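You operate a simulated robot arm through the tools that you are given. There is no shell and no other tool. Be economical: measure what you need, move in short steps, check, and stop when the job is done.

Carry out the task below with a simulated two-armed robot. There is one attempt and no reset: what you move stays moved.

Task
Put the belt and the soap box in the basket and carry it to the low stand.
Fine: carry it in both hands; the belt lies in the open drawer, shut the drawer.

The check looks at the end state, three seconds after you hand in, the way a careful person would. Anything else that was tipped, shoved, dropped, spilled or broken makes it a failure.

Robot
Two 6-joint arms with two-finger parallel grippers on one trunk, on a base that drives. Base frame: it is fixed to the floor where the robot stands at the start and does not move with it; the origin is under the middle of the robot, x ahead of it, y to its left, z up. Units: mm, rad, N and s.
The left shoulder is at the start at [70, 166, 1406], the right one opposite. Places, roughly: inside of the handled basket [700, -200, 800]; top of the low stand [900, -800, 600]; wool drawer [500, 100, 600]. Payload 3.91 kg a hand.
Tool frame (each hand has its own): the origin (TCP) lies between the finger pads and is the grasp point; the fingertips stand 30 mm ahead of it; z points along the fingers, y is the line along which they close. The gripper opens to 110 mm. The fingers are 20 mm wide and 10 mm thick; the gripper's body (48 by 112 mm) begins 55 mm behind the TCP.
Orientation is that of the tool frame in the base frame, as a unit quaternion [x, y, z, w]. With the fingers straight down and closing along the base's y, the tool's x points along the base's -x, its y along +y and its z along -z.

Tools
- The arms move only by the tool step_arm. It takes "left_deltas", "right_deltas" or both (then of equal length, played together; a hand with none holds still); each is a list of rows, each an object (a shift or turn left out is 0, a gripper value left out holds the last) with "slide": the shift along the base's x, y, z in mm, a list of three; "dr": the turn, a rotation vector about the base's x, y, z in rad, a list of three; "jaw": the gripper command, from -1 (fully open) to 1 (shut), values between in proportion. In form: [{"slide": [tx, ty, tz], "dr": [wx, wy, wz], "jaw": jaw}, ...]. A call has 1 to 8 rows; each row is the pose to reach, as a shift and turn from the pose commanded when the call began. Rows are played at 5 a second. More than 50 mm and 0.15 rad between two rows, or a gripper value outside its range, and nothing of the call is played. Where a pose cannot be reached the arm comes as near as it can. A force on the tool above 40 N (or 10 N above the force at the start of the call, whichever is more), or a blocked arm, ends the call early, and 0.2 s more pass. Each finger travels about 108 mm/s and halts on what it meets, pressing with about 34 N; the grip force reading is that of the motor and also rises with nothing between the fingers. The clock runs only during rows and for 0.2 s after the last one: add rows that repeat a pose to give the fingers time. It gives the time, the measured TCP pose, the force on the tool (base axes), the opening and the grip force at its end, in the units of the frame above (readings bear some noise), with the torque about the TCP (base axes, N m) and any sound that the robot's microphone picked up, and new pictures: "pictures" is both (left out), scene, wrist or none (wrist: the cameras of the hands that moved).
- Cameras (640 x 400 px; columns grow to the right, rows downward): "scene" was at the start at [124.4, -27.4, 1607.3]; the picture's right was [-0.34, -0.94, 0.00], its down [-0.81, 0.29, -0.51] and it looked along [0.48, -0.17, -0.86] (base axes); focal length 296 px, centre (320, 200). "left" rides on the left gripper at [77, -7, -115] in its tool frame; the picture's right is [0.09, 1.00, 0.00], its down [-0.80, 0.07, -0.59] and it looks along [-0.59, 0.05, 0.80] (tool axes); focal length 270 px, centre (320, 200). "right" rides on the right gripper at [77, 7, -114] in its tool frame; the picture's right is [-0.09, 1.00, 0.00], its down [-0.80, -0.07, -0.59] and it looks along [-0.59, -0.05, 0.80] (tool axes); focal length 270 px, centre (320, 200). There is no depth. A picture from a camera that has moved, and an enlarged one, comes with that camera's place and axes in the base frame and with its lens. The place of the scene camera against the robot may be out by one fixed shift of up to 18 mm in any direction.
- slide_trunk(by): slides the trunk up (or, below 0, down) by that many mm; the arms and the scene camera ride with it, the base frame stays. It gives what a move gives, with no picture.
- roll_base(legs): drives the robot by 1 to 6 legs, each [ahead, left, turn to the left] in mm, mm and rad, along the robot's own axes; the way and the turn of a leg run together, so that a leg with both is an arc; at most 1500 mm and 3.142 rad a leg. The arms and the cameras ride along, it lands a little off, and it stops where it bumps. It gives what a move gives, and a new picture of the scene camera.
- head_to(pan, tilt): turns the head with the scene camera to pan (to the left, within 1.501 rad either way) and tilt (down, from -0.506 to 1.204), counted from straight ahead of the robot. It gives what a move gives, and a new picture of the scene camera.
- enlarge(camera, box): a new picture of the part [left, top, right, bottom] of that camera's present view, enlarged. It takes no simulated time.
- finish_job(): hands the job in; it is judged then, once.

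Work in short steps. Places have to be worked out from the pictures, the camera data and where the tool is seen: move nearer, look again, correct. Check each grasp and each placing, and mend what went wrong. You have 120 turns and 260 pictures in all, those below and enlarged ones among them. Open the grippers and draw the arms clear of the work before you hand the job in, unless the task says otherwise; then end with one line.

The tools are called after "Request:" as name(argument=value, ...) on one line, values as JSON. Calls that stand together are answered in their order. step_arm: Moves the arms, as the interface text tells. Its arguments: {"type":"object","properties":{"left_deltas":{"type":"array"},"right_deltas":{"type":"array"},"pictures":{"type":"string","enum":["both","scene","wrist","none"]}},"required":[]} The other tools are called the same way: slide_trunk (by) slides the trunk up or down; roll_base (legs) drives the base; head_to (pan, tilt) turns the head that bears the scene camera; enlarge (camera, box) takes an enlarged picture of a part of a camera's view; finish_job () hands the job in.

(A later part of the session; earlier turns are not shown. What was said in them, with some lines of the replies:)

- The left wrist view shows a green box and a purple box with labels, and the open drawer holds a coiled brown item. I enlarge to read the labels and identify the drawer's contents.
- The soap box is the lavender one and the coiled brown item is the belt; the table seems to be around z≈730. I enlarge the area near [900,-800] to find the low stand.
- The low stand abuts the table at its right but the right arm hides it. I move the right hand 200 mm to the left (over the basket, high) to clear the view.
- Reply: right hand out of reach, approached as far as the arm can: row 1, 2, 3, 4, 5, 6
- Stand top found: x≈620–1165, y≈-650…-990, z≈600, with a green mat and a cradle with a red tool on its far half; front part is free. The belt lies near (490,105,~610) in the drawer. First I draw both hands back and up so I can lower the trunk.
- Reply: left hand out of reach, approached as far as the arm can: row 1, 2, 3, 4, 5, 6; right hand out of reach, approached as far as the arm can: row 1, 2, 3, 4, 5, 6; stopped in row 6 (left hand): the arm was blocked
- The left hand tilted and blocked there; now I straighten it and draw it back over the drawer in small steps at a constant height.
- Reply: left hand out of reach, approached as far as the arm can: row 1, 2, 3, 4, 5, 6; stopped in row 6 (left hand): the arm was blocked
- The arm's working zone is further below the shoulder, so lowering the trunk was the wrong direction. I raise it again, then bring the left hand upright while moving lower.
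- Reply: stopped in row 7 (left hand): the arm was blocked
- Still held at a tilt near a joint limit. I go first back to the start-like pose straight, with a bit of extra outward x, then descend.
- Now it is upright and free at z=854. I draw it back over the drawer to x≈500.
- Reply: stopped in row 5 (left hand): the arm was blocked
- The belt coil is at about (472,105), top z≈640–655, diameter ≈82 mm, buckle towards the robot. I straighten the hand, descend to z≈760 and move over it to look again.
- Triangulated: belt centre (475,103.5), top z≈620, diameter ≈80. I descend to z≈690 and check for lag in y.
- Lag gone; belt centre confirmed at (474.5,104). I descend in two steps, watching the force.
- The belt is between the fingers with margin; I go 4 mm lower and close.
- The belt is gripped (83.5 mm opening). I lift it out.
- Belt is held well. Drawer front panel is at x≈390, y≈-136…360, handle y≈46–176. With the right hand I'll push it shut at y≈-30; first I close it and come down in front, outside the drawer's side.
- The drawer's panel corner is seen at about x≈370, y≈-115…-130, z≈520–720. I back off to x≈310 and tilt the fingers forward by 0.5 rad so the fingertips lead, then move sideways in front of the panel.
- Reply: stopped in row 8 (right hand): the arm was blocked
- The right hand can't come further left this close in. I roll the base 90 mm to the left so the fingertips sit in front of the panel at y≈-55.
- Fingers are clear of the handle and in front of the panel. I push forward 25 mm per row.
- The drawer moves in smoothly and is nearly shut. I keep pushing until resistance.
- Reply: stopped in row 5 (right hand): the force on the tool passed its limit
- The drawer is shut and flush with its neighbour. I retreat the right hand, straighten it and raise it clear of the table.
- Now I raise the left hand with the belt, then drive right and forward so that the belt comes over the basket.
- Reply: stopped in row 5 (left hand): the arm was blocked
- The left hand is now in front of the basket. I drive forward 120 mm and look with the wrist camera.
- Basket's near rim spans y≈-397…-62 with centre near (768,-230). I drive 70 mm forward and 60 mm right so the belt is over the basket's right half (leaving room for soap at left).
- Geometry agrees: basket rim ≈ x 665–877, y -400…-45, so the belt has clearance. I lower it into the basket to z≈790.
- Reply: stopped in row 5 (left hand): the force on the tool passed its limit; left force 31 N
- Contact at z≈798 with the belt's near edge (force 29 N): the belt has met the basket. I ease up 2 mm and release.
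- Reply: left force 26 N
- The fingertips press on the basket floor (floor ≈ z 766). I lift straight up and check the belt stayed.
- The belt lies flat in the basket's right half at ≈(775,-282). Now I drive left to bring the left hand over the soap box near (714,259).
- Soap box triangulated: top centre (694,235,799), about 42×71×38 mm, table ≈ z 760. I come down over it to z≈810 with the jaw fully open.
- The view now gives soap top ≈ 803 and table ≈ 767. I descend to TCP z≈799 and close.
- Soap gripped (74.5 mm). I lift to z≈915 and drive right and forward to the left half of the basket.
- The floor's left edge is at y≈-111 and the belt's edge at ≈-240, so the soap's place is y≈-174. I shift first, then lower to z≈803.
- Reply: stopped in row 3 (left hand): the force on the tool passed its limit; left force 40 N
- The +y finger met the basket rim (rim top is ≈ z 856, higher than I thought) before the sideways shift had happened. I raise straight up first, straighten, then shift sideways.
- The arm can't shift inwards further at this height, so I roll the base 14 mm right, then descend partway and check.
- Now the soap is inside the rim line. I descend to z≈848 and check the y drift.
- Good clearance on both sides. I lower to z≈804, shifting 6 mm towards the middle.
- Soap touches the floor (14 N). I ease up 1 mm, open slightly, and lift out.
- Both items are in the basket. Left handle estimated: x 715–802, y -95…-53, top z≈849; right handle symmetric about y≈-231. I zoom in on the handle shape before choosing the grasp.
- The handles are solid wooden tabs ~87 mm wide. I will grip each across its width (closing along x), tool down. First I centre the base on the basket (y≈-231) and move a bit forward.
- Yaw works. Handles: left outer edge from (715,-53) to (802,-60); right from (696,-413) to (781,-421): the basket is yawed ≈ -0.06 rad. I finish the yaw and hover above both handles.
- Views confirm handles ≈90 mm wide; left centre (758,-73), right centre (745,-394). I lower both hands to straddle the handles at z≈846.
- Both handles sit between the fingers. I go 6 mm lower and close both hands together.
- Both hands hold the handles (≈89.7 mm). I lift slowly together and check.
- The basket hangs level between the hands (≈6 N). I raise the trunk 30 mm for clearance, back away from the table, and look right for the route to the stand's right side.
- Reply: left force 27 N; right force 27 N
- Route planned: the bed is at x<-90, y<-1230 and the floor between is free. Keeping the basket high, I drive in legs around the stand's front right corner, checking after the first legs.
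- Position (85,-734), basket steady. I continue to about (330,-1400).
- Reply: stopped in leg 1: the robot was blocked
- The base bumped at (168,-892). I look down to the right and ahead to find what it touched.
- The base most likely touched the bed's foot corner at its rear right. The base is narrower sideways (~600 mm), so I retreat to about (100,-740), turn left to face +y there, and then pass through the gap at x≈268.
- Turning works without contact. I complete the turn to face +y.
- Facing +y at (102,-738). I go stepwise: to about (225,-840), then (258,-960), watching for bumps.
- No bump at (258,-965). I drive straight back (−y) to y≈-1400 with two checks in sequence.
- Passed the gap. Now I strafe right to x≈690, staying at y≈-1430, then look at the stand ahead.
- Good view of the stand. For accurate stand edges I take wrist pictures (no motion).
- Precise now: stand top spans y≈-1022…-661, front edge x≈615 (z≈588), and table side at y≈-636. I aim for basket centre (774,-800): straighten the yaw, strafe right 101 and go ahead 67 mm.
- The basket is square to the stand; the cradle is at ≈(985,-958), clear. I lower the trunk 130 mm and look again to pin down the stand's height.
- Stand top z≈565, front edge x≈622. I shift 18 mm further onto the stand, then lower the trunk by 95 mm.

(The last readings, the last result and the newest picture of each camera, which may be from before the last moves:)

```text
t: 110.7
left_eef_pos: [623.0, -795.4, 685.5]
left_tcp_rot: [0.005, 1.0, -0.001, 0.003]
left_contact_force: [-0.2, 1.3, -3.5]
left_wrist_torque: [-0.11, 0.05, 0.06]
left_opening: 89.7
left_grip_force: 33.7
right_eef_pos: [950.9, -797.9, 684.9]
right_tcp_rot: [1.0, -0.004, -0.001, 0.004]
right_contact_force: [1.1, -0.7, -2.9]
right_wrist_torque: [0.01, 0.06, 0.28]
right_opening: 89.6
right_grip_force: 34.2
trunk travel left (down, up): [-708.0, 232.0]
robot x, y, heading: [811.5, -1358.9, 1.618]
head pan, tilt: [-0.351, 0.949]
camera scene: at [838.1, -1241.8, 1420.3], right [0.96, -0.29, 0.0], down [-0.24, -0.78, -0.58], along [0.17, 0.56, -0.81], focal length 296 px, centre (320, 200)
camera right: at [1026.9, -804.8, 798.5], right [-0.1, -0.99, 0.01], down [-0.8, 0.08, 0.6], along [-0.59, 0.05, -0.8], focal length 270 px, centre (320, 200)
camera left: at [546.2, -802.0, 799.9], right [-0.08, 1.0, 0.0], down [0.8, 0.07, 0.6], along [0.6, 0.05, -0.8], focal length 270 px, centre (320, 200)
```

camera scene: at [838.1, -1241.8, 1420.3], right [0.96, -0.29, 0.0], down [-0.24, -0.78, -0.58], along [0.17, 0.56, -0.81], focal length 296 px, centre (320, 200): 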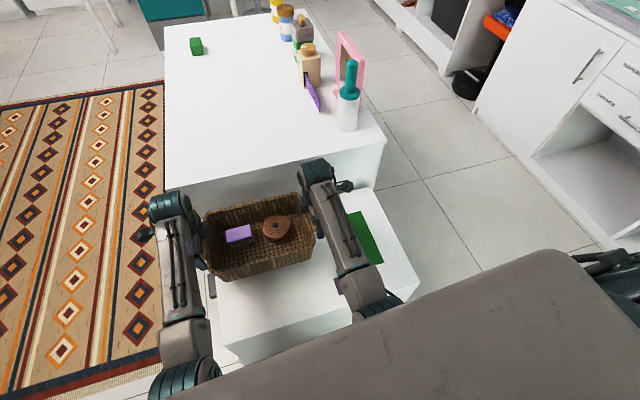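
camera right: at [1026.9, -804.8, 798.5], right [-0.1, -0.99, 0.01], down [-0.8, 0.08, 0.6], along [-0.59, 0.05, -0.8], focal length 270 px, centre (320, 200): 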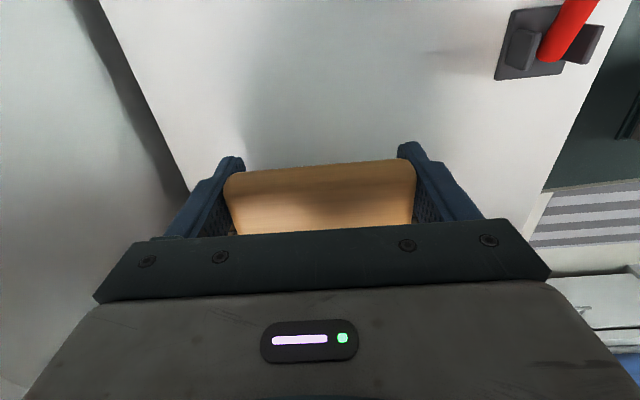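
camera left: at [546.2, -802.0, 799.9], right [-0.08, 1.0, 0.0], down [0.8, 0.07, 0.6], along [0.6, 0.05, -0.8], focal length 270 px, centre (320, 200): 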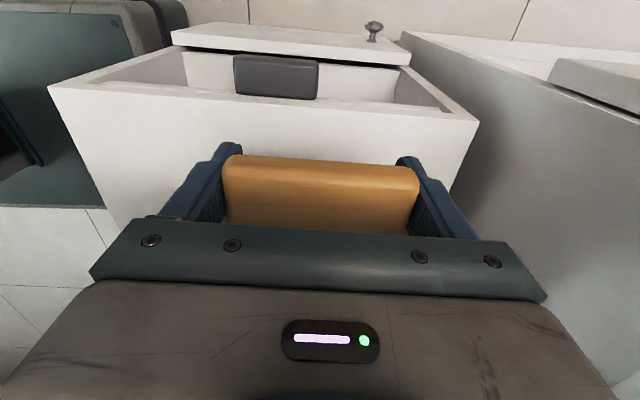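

Consistent: stand top z≈566, basket fully inside the edges. About 42 mm remain; I lower both arms together 34 mm, then in fine steps.

Request:
step_arm(left_deltas=[{"slide": [0, 0, -8]}, {"slide": [0, 0, -16]}, {"slide": [0, 0, -24]}, {"slide": [0, 0, -32]}, {"slide": [0, 0, -32]}], right_deltas=[{"slide": [0, 0, -8]}, {"slide": [0, 0, -16]}, {"slide": [0, 0, -24]}, {"slide": [0, 0, -32]}, {"slide": [0, 0, -32]}], pictures="none")

Request:
step_arm(left_deltas=[{"slide": [0, 0, -3]}, {"slide": [0, 0, -5]}, {"slide": [0, 0, -5]}], right_deltas=[{"slide": [0, 0, -3]}, {"slide": [0, 0, -5]}, {"slide": [0, 0, -5]}], pictures="wrist")

```text
t: 111.9
left_eef_pos: [621.4, -796.4, 655.3]
left_tcp_rot: [0.003, 1.0, -0.001, 0.002]
left_contact_force: [4.5, 4.7, -5.5]
left_wrist_torque: [-0.33, 0.94, 0.59]
left_opening: 89.5
left_grip_force: 34.0
right_eef_pos: [949.1, -796.7, 653.3]
right_tcp_rot: [1.0, -0.005, -0.002, 0.004]
right_contact_force: [-3.0, -5.0, 0.8]
right_wrist_torque: [0.27, 0.27, 0.87]
right_opening: 89.7
right_grip_force: 34.0
trunk travel left (down, up): [-708.0, 232.0]
robot x, y, heading: [808.3, -1354.6, 1.625]
head pan, tilt: [-0.351, 0.949]
```

```text
t: 112.7
left_eef_pos: [623.3, -795.1, 650.5]
left_tcp_rot: [0.003, 1.0, 0.001, 0.002]
left_contact_force: [3.7, 6.8, -4.7]
left_wrist_torque: [-0.53, 0.41, 1.02]
left_opening: 89.8
left_grip_force: 33.7
right_eef_pos: [950.3, -797.0, 648.2]
right_tcp_rot: [1.0, -0.007, -0.002, 0.003]
right_contact_force: [-3.1, -5.8, -0.2]
right_wrist_torque: [0.54, 0.31, 1.05]
right_opening: 89.5
right_grip_force: 34.3
trunk travel left (down, up): [-708.0, 232.0]
robot x, y, heading: [807.4, -1358.0, 1.626]
head pan, tilt: [-0.351, 0.949]
camera right: at [1026.5, -804.4, 761.6], right [-0.1, -0.99, 0.01], down [-0.8, 0.08, 0.6], along [-0.59, 0.05, -0.8], focal length 270 px, centre (320, 200)
camera left: at [545.7, -802.2, 763.3], right [-0.08, 1.0, 0.0], down [0.8, 0.07, 0.6], along [0.6, 0.05, -0.8], focal length 270 px, centre (320, 200)
```

right: 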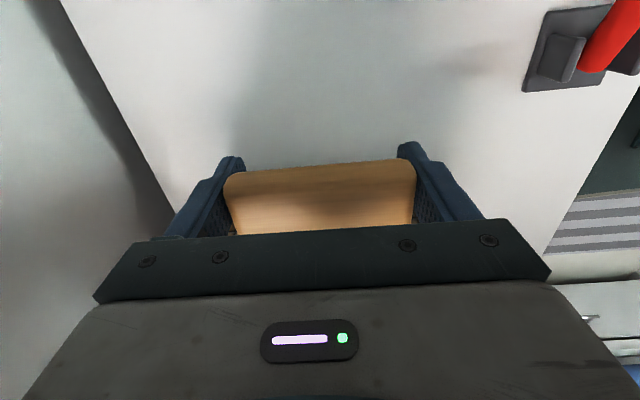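
left: 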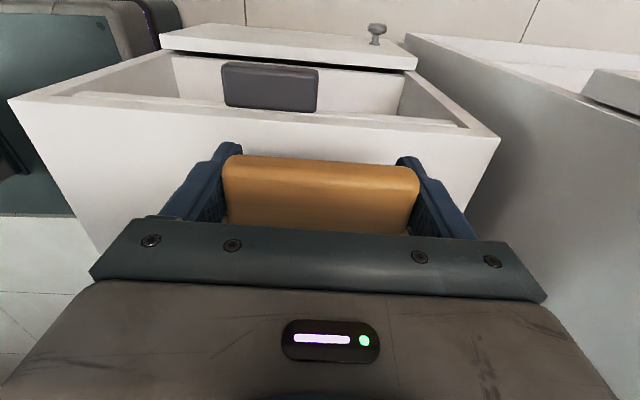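

No clear support yet; I continue down in 2 mm steps.

Request:
step_arm(left_deltas=[{"slide": [0, 0, -2]}, {"slide": [0, 0, -4]}, {"slide": [0, 0, -6]}, {"slide": [0, 0, -6]}], right_deltas=[{"slide": [0, 0, -2]}, {"slide": [0, 0, -4]}, {"slide": [0, 0, -6]}, {"slide": [0, 0, -6]}], pictures="none")

```text
t: 113.7
left_eef_pos: [622.8, -795.5, 643.7]
left_tcp_rot: [0.005, 1.0, -0.001, 0.002]
left_contact_force: [1.0, 1.6, 0.0]
left_wrist_torque: [0.53, -0.43, 0.14]
left_opening: 89.7
left_grip_force: 33.8
right_eef_pos: [950.1, -796.4, 643.3]
right_tcp_rot: [1.0, -0.007, -0.002, 0.003]
right_contact_force: [-0.9, -1.0, -5.2]
right_wrist_torque: [-0.57, -0.51, 0.35]
right_opening: 89.6
right_grip_force: 34.2
trunk travel left (down, up): [-708.0, 232.0]
robot x, y, heading: [812.0, -1359.5, 1.624]
head pan, tilt: [-0.351, 0.949]
```

Request:
step_arm(left_deltas=[{"slide": [0, 0, -2]}, {"slide": [0, 0, -4]}, {"slide": [0, 0, -6]}, {"slide": [0, 0, -6]}], right_deltas=[{"slide": [0, 0, -2]}, {"slide": [0, 0, -4]}, {"slide": [0, 0, -6]}, {"slide": [0, 0, -6]}], pictures="wrist")

```text
t: 114.7
left_eef_pos: [621.9, -796.7, 639.4]
left_tcp_rot: [0.003, 1.0, 0.001, 0.003]
left_contact_force: [2.7, 10.7, 3.9]
left_wrist_torque: [-0.34, -0.77, 1.21]
left_opening: 89.3
left_grip_force: 34.3
right_eef_pos: [949.4, -796.1, 639.6]
right_tcp_rot: [1.0, -0.004, -0.001, -0.001]
right_contact_force: [-4.1, -0.7, 28.4]
right_wrist_torque: [-0.16, -0.22, 1.03]
right_opening: 89.7
right_grip_force: 34.1
trunk travel left (down, up): [-708.0, 232.0]
robot x, y, heading: [807.3, -1358.4, 1.623]
head pan, tilt: [-0.351, 0.949]
camera right: at [1026.3, -805.7, 753.1], right [-0.1, -1.0, 0.0], down [-0.8, 0.08, 0.6], along [-0.59, 0.06, -0.8], focal length 270 px, centre (320, 200)
camera left: at [545.3, -803.9, 753.8], right [-0.08, 1.0, 0.0], down [0.8, 0.06, 0.6], along [0.6, 0.05, -0.8], focal length 270 px, centre (320, 200)
```

right: 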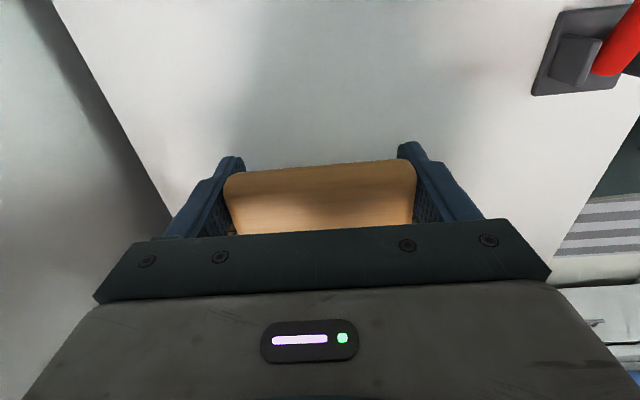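
left: 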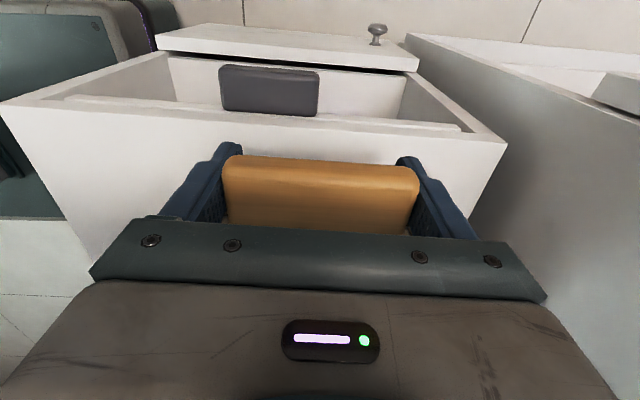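

The basket is now supported (28 N at the right). I ease the right hand 1 mm up and release both hands gently.

Request:
step_arm(left_deltas=[{"slide": [0, 0, -1]}, {"slide": [0, 0, -1], "jaw": -0.7}, {"slide": [0, 0, -1], "jaw": -0.9}, {"slide": [0, 0, -1], "jaw": -1}, {"slide": [0, 0, -1], "jaw": -1}], right_deltas=[{"slide": [0, 0, 1]}, {"slide": [0, 0, 1], "jaw": -0.7}, {"slide": [0, 0, 1], "jaw": -0.9}, {"slide": [0, 0, 1], "jaw": -1}, {"slide": [0, 0, 1], "jaw": -1}], pictures="wrist")

```text
t: 115.9
left_eef_pos: [622.7, -796.9, 636.5]
left_tcp_rot: [0.005, 1.0, 0.0, 0.003]
left_contact_force: [0.6, -1.1, 1.2]
left_wrist_torque: [0.0, -0.02, -0.01]
left_opening: 109.8
left_grip_force: 0.0
right_eef_pos: [950.4, -798.6, 637.3]
right_tcp_rot: [1.0, -0.006, -0.001, 0.003]
right_contact_force: [0.9, -0.1, 0.4]
right_wrist_torque: [0.03, 0.0, -0.03]
right_opening: 109.8
right_grip_force: 0.0
trunk travel left (down, up): [-708.0, 232.0]
robot x, y, heading: [810.3, -1354.5, 1.621]
head pan, tilt: [-0.351, 0.949]
camera right: at [1027.2, -806.4, 750.9], right [-0.1, -0.99, 0.01], down [-0.8, 0.08, 0.6], along [-0.59, 0.05, -0.8], focal length 270 px, centre (320, 200)
camera left: at [545.8, -802.8, 750.2], right [-0.08, 1.0, 0.0], down [0.8, 0.06, 0.6], along [0.6, 0.05, -0.8], focal length 270 px, centre (320, 200)
```

right: 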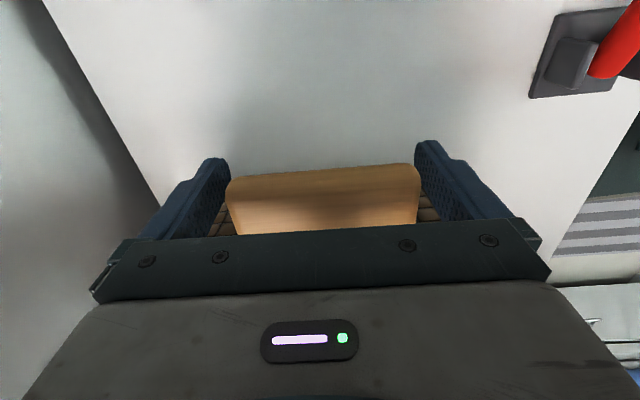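
left: 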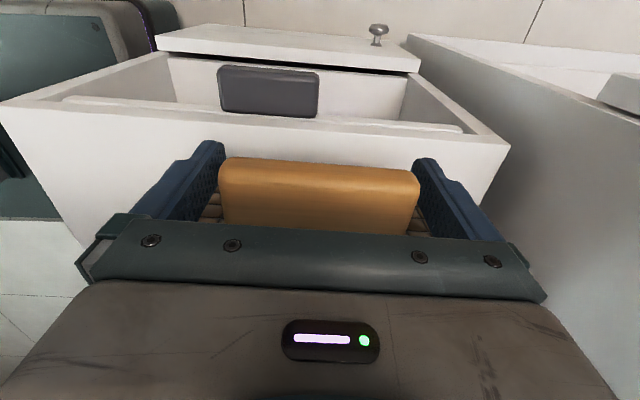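

Both hands are free of the handles. I raise the trunk straight up by 200 mm so the hands clear, then back off and look.

Request:
slide_trunk(by=200)

Request:
roll_base(legs=[[-250, 0, 0]])

Request:
head_to(pan=0.0, tilt=0.75)

```text
t: 118.1
left_eef_pos: [622.7, -796.5, 836.2]
left_tcp_rot: [0.004, 1.0, -0.001, 0.002]
left_contact_force: [0.0, -0.2, 0.1]
left_wrist_torque: [0.01, 0.01, -0.03]
left_opening: 110.0
left_grip_force: 0.1
right_eef_pos: [950.6, -798.0, 837.8]
right_tcp_rot: [1.0, -0.006, -0.002, 0.002]
right_contact_force: [-0.3, -0.3, -0.5]
right_wrist_torque: [0.0, 0.01, 0.0]
right_opening: 110.0
right_grip_force: 0.0
trunk travel left (down, up): [-908.0, 32.0]
robot x, y, heading: [809.0, -1356.1, 1.623]
head pan, tilt: [-0.351, 0.949]
```

```text
t: 119.9
left_eef_pos: [635.6, -1047.1, 835.4]
left_tcp_rot: [0.002, 1.0, 0.0, 0.003]
left_contact_force: [-0.3, 0.1, 0.3]
left_wrist_torque: [0.0, 0.02, -0.02]
left_opening: 110.2
left_grip_force: 0.1
right_eef_pos: [962.7, -1047.7, 838.0]
right_tcp_rot: [1.0, -0.004, -0.001, 0.004]
right_contact_force: [-0.7, -0.3, 0.0]
right_wrist_torque: [-0.01, -0.02, -0.01]
right_opening: 110.0
right_grip_force: 0.1
trunk travel left (down, up): [-908.0, 32.0]
robot x, y, heading: [820.5, -1609.9, 1.627]
head pan, tilt: [-0.351, 0.949]
camera scene: at [851.0, -1491.3, 1620.2], right [0.96, -0.29, 0.0], down [-0.24, -0.78, -0.58], along [0.17, 0.56, -0.81], focal length 296 px, centre (320, 200)
```

scene: 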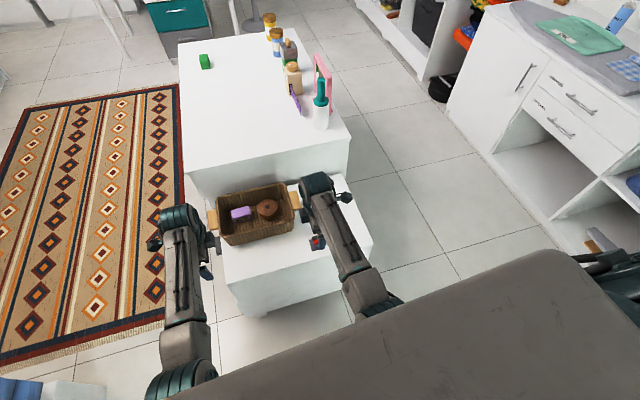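

```text
t: 120.8
left_eef_pos: [635.0, -1047.7, 837.3]
left_tcp_rot: [0.003, 1.0, 0.0, 0.003]
left_contact_force: [0.7, 0.0, -0.4]
left_wrist_torque: [-0.02, -0.01, -0.02]
left_opening: 109.9
left_grip_force: 0.0
right_eef_pos: [962.5, -1048.4, 837.7]
right_tcp_rot: [1.0, -0.004, -0.002, 0.002]
right_contact_force: [0.5, -0.4, -0.2]
right_wrist_torque: [0.0, -0.01, 0.0]
right_opening: 110.0
right_grip_force: 0.0
trunk travel left (down, up): [-908.0, 32.0]
robot x, y, heading: [828.0, -1607.6, 1.625]
head pan, tilt: [0.0, 0.75]
camera scene: at [825.5, -1481.2, 1636.0], right [1.0, 0.05, 0.0], down [0.04, -0.68, -0.73], along [-0.04, 0.73, -0.68], focal length 296 px, centre (320, 200)
```

scene: 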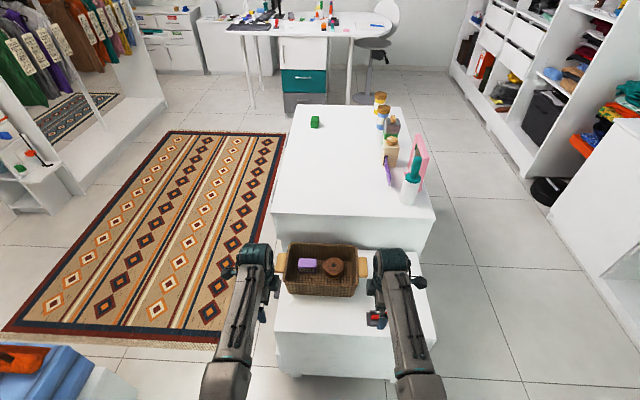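

I zoom to verify the basket, its contents, and the red tool.

Request:
enlarge(camera="scene", box=[240, 200, 460, 390])

```text
2.11 times, centred on (350, 295) of scene
camera zoom: at [825.5, -1481.2, 1636.0], right [1.0, 0.05, 0.0], down [0.04, -0.68, -0.73], along [-0.04, 0.73, -0.68], focal length 623 px, centre (257, 0)
```

zoom: 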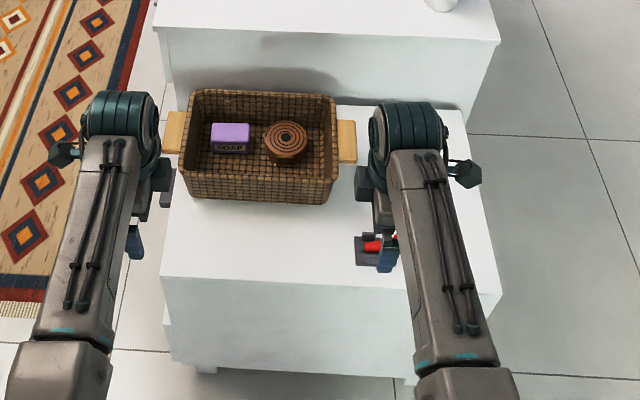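

Everything is in place. I back off a further 150 mm so the hands are fully clear of the stand.

Request:
roll_base(legs=[[-150, 0, 0]])

Request:
head_to(pan=0.15, tilt=0.65)

Request:
enlarge(camera="scene", box=[200, 60, 460, 290])

```text
t: 122.1
left_eef_pos: [642.9, -1193.3, 834.0]
left_tcp_rot: [0.003, 1.0, -0.002, 0.003]
left_contact_force: [-0.4, 0.2, 1.0]
left_wrist_torque: [0.02, 0.0, 0.01]
left_opening: 110.2
left_grip_force: 0.0
right_eef_pos: [971.2, -1194.9, 837.6]
right_tcp_rot: [1.0, -0.005, -0.001, 0.003]
right_contact_force: [-0.1, 0.7, 0.3]
right_wrist_torque: [0.01, -0.02, 0.02]
right_opening: 110.2
right_grip_force: 0.1
trunk travel left (down, up): [-908.0, 32.0]
robot x, y, heading: [835.2, -1756.9, 1.621]
head pan, tilt: [0.0, 0.75]
camera scene: at [833.3, -1625.4, 1635.5], right [1.0, 0.05, 0.0], down [0.04, -0.68, -0.73], along [-0.04, 0.73, -0.68], focal length 296 px, centre (320, 200)
```

scene: 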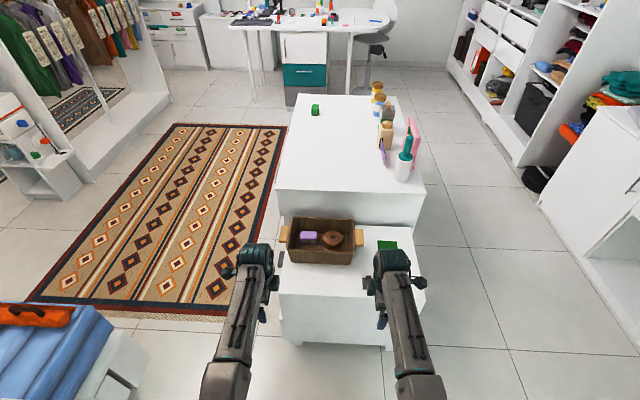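

```text
t: 122.8
left_eef_pos: [643.1, -1196.2, 836.5]
left_tcp_rot: [0.002, 1.0, 0.001, 0.002]
left_contact_force: [0.2, 0.2, -0.6]
left_wrist_torque: [0.01, 0.01, -0.06]
left_opening: 110.2
left_grip_force: 0.0
right_eef_pos: [971.9, -1196.8, 837.9]
right_tcp_rot: [1.0, -0.004, -0.002, 0.002]
right_contact_force: [0.8, -1.0, -0.6]
right_wrist_torque: [-0.01, 0.0, 0.0]
right_opening: 110.0
right_grip_force: 0.1
trunk travel left (down, up): [-908.0, 32.0]
robot x, y, heading: [829.8, -1758.6, 1.625]
head pan, tilt: [0.15, 0.649]
camera scene: at [820.4, -1627.1, 1644.5], right [0.98, 0.2, 0.0], down [0.12, -0.59, -0.8], along [-0.16, 0.78, -0.6], focal length 296 px, centre (320, 200)
```

scene: 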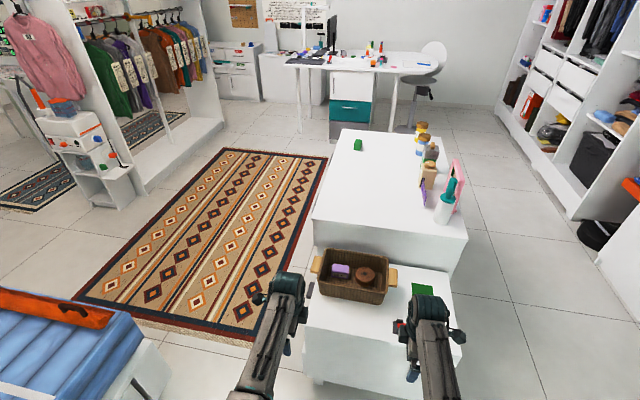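

```text
1.74 times, centred on (330, 175) of scene
camera zoom: at [820.4, -1627.1, 1644.5], right [0.98, 0.2, 0.0], down [0.12, -0.59, -0.8], along [-0.16, 0.78, -0.6], focal length 515 px, centre (303, 244)
```

zoom: 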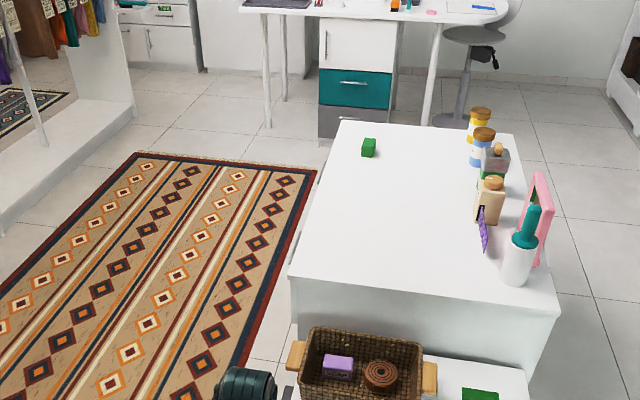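

The basket with belt and soap stands on the low stand. No drawer sticks out from the table front, the other items are undisturbed, and the grippers are open and clear, so I hand in.

Request:
finish_job()

```text
The job is handed in.
```

The job is handed in: the belt and the soap box are in the basket, which I carried with both hands and set on the low stand, and the drawer is shut. On the way the base bumped something once, most likely the foot of the bed. I saw nothing moved or tipped in the final pictures, but the bumped spot itself was never clearly in view.
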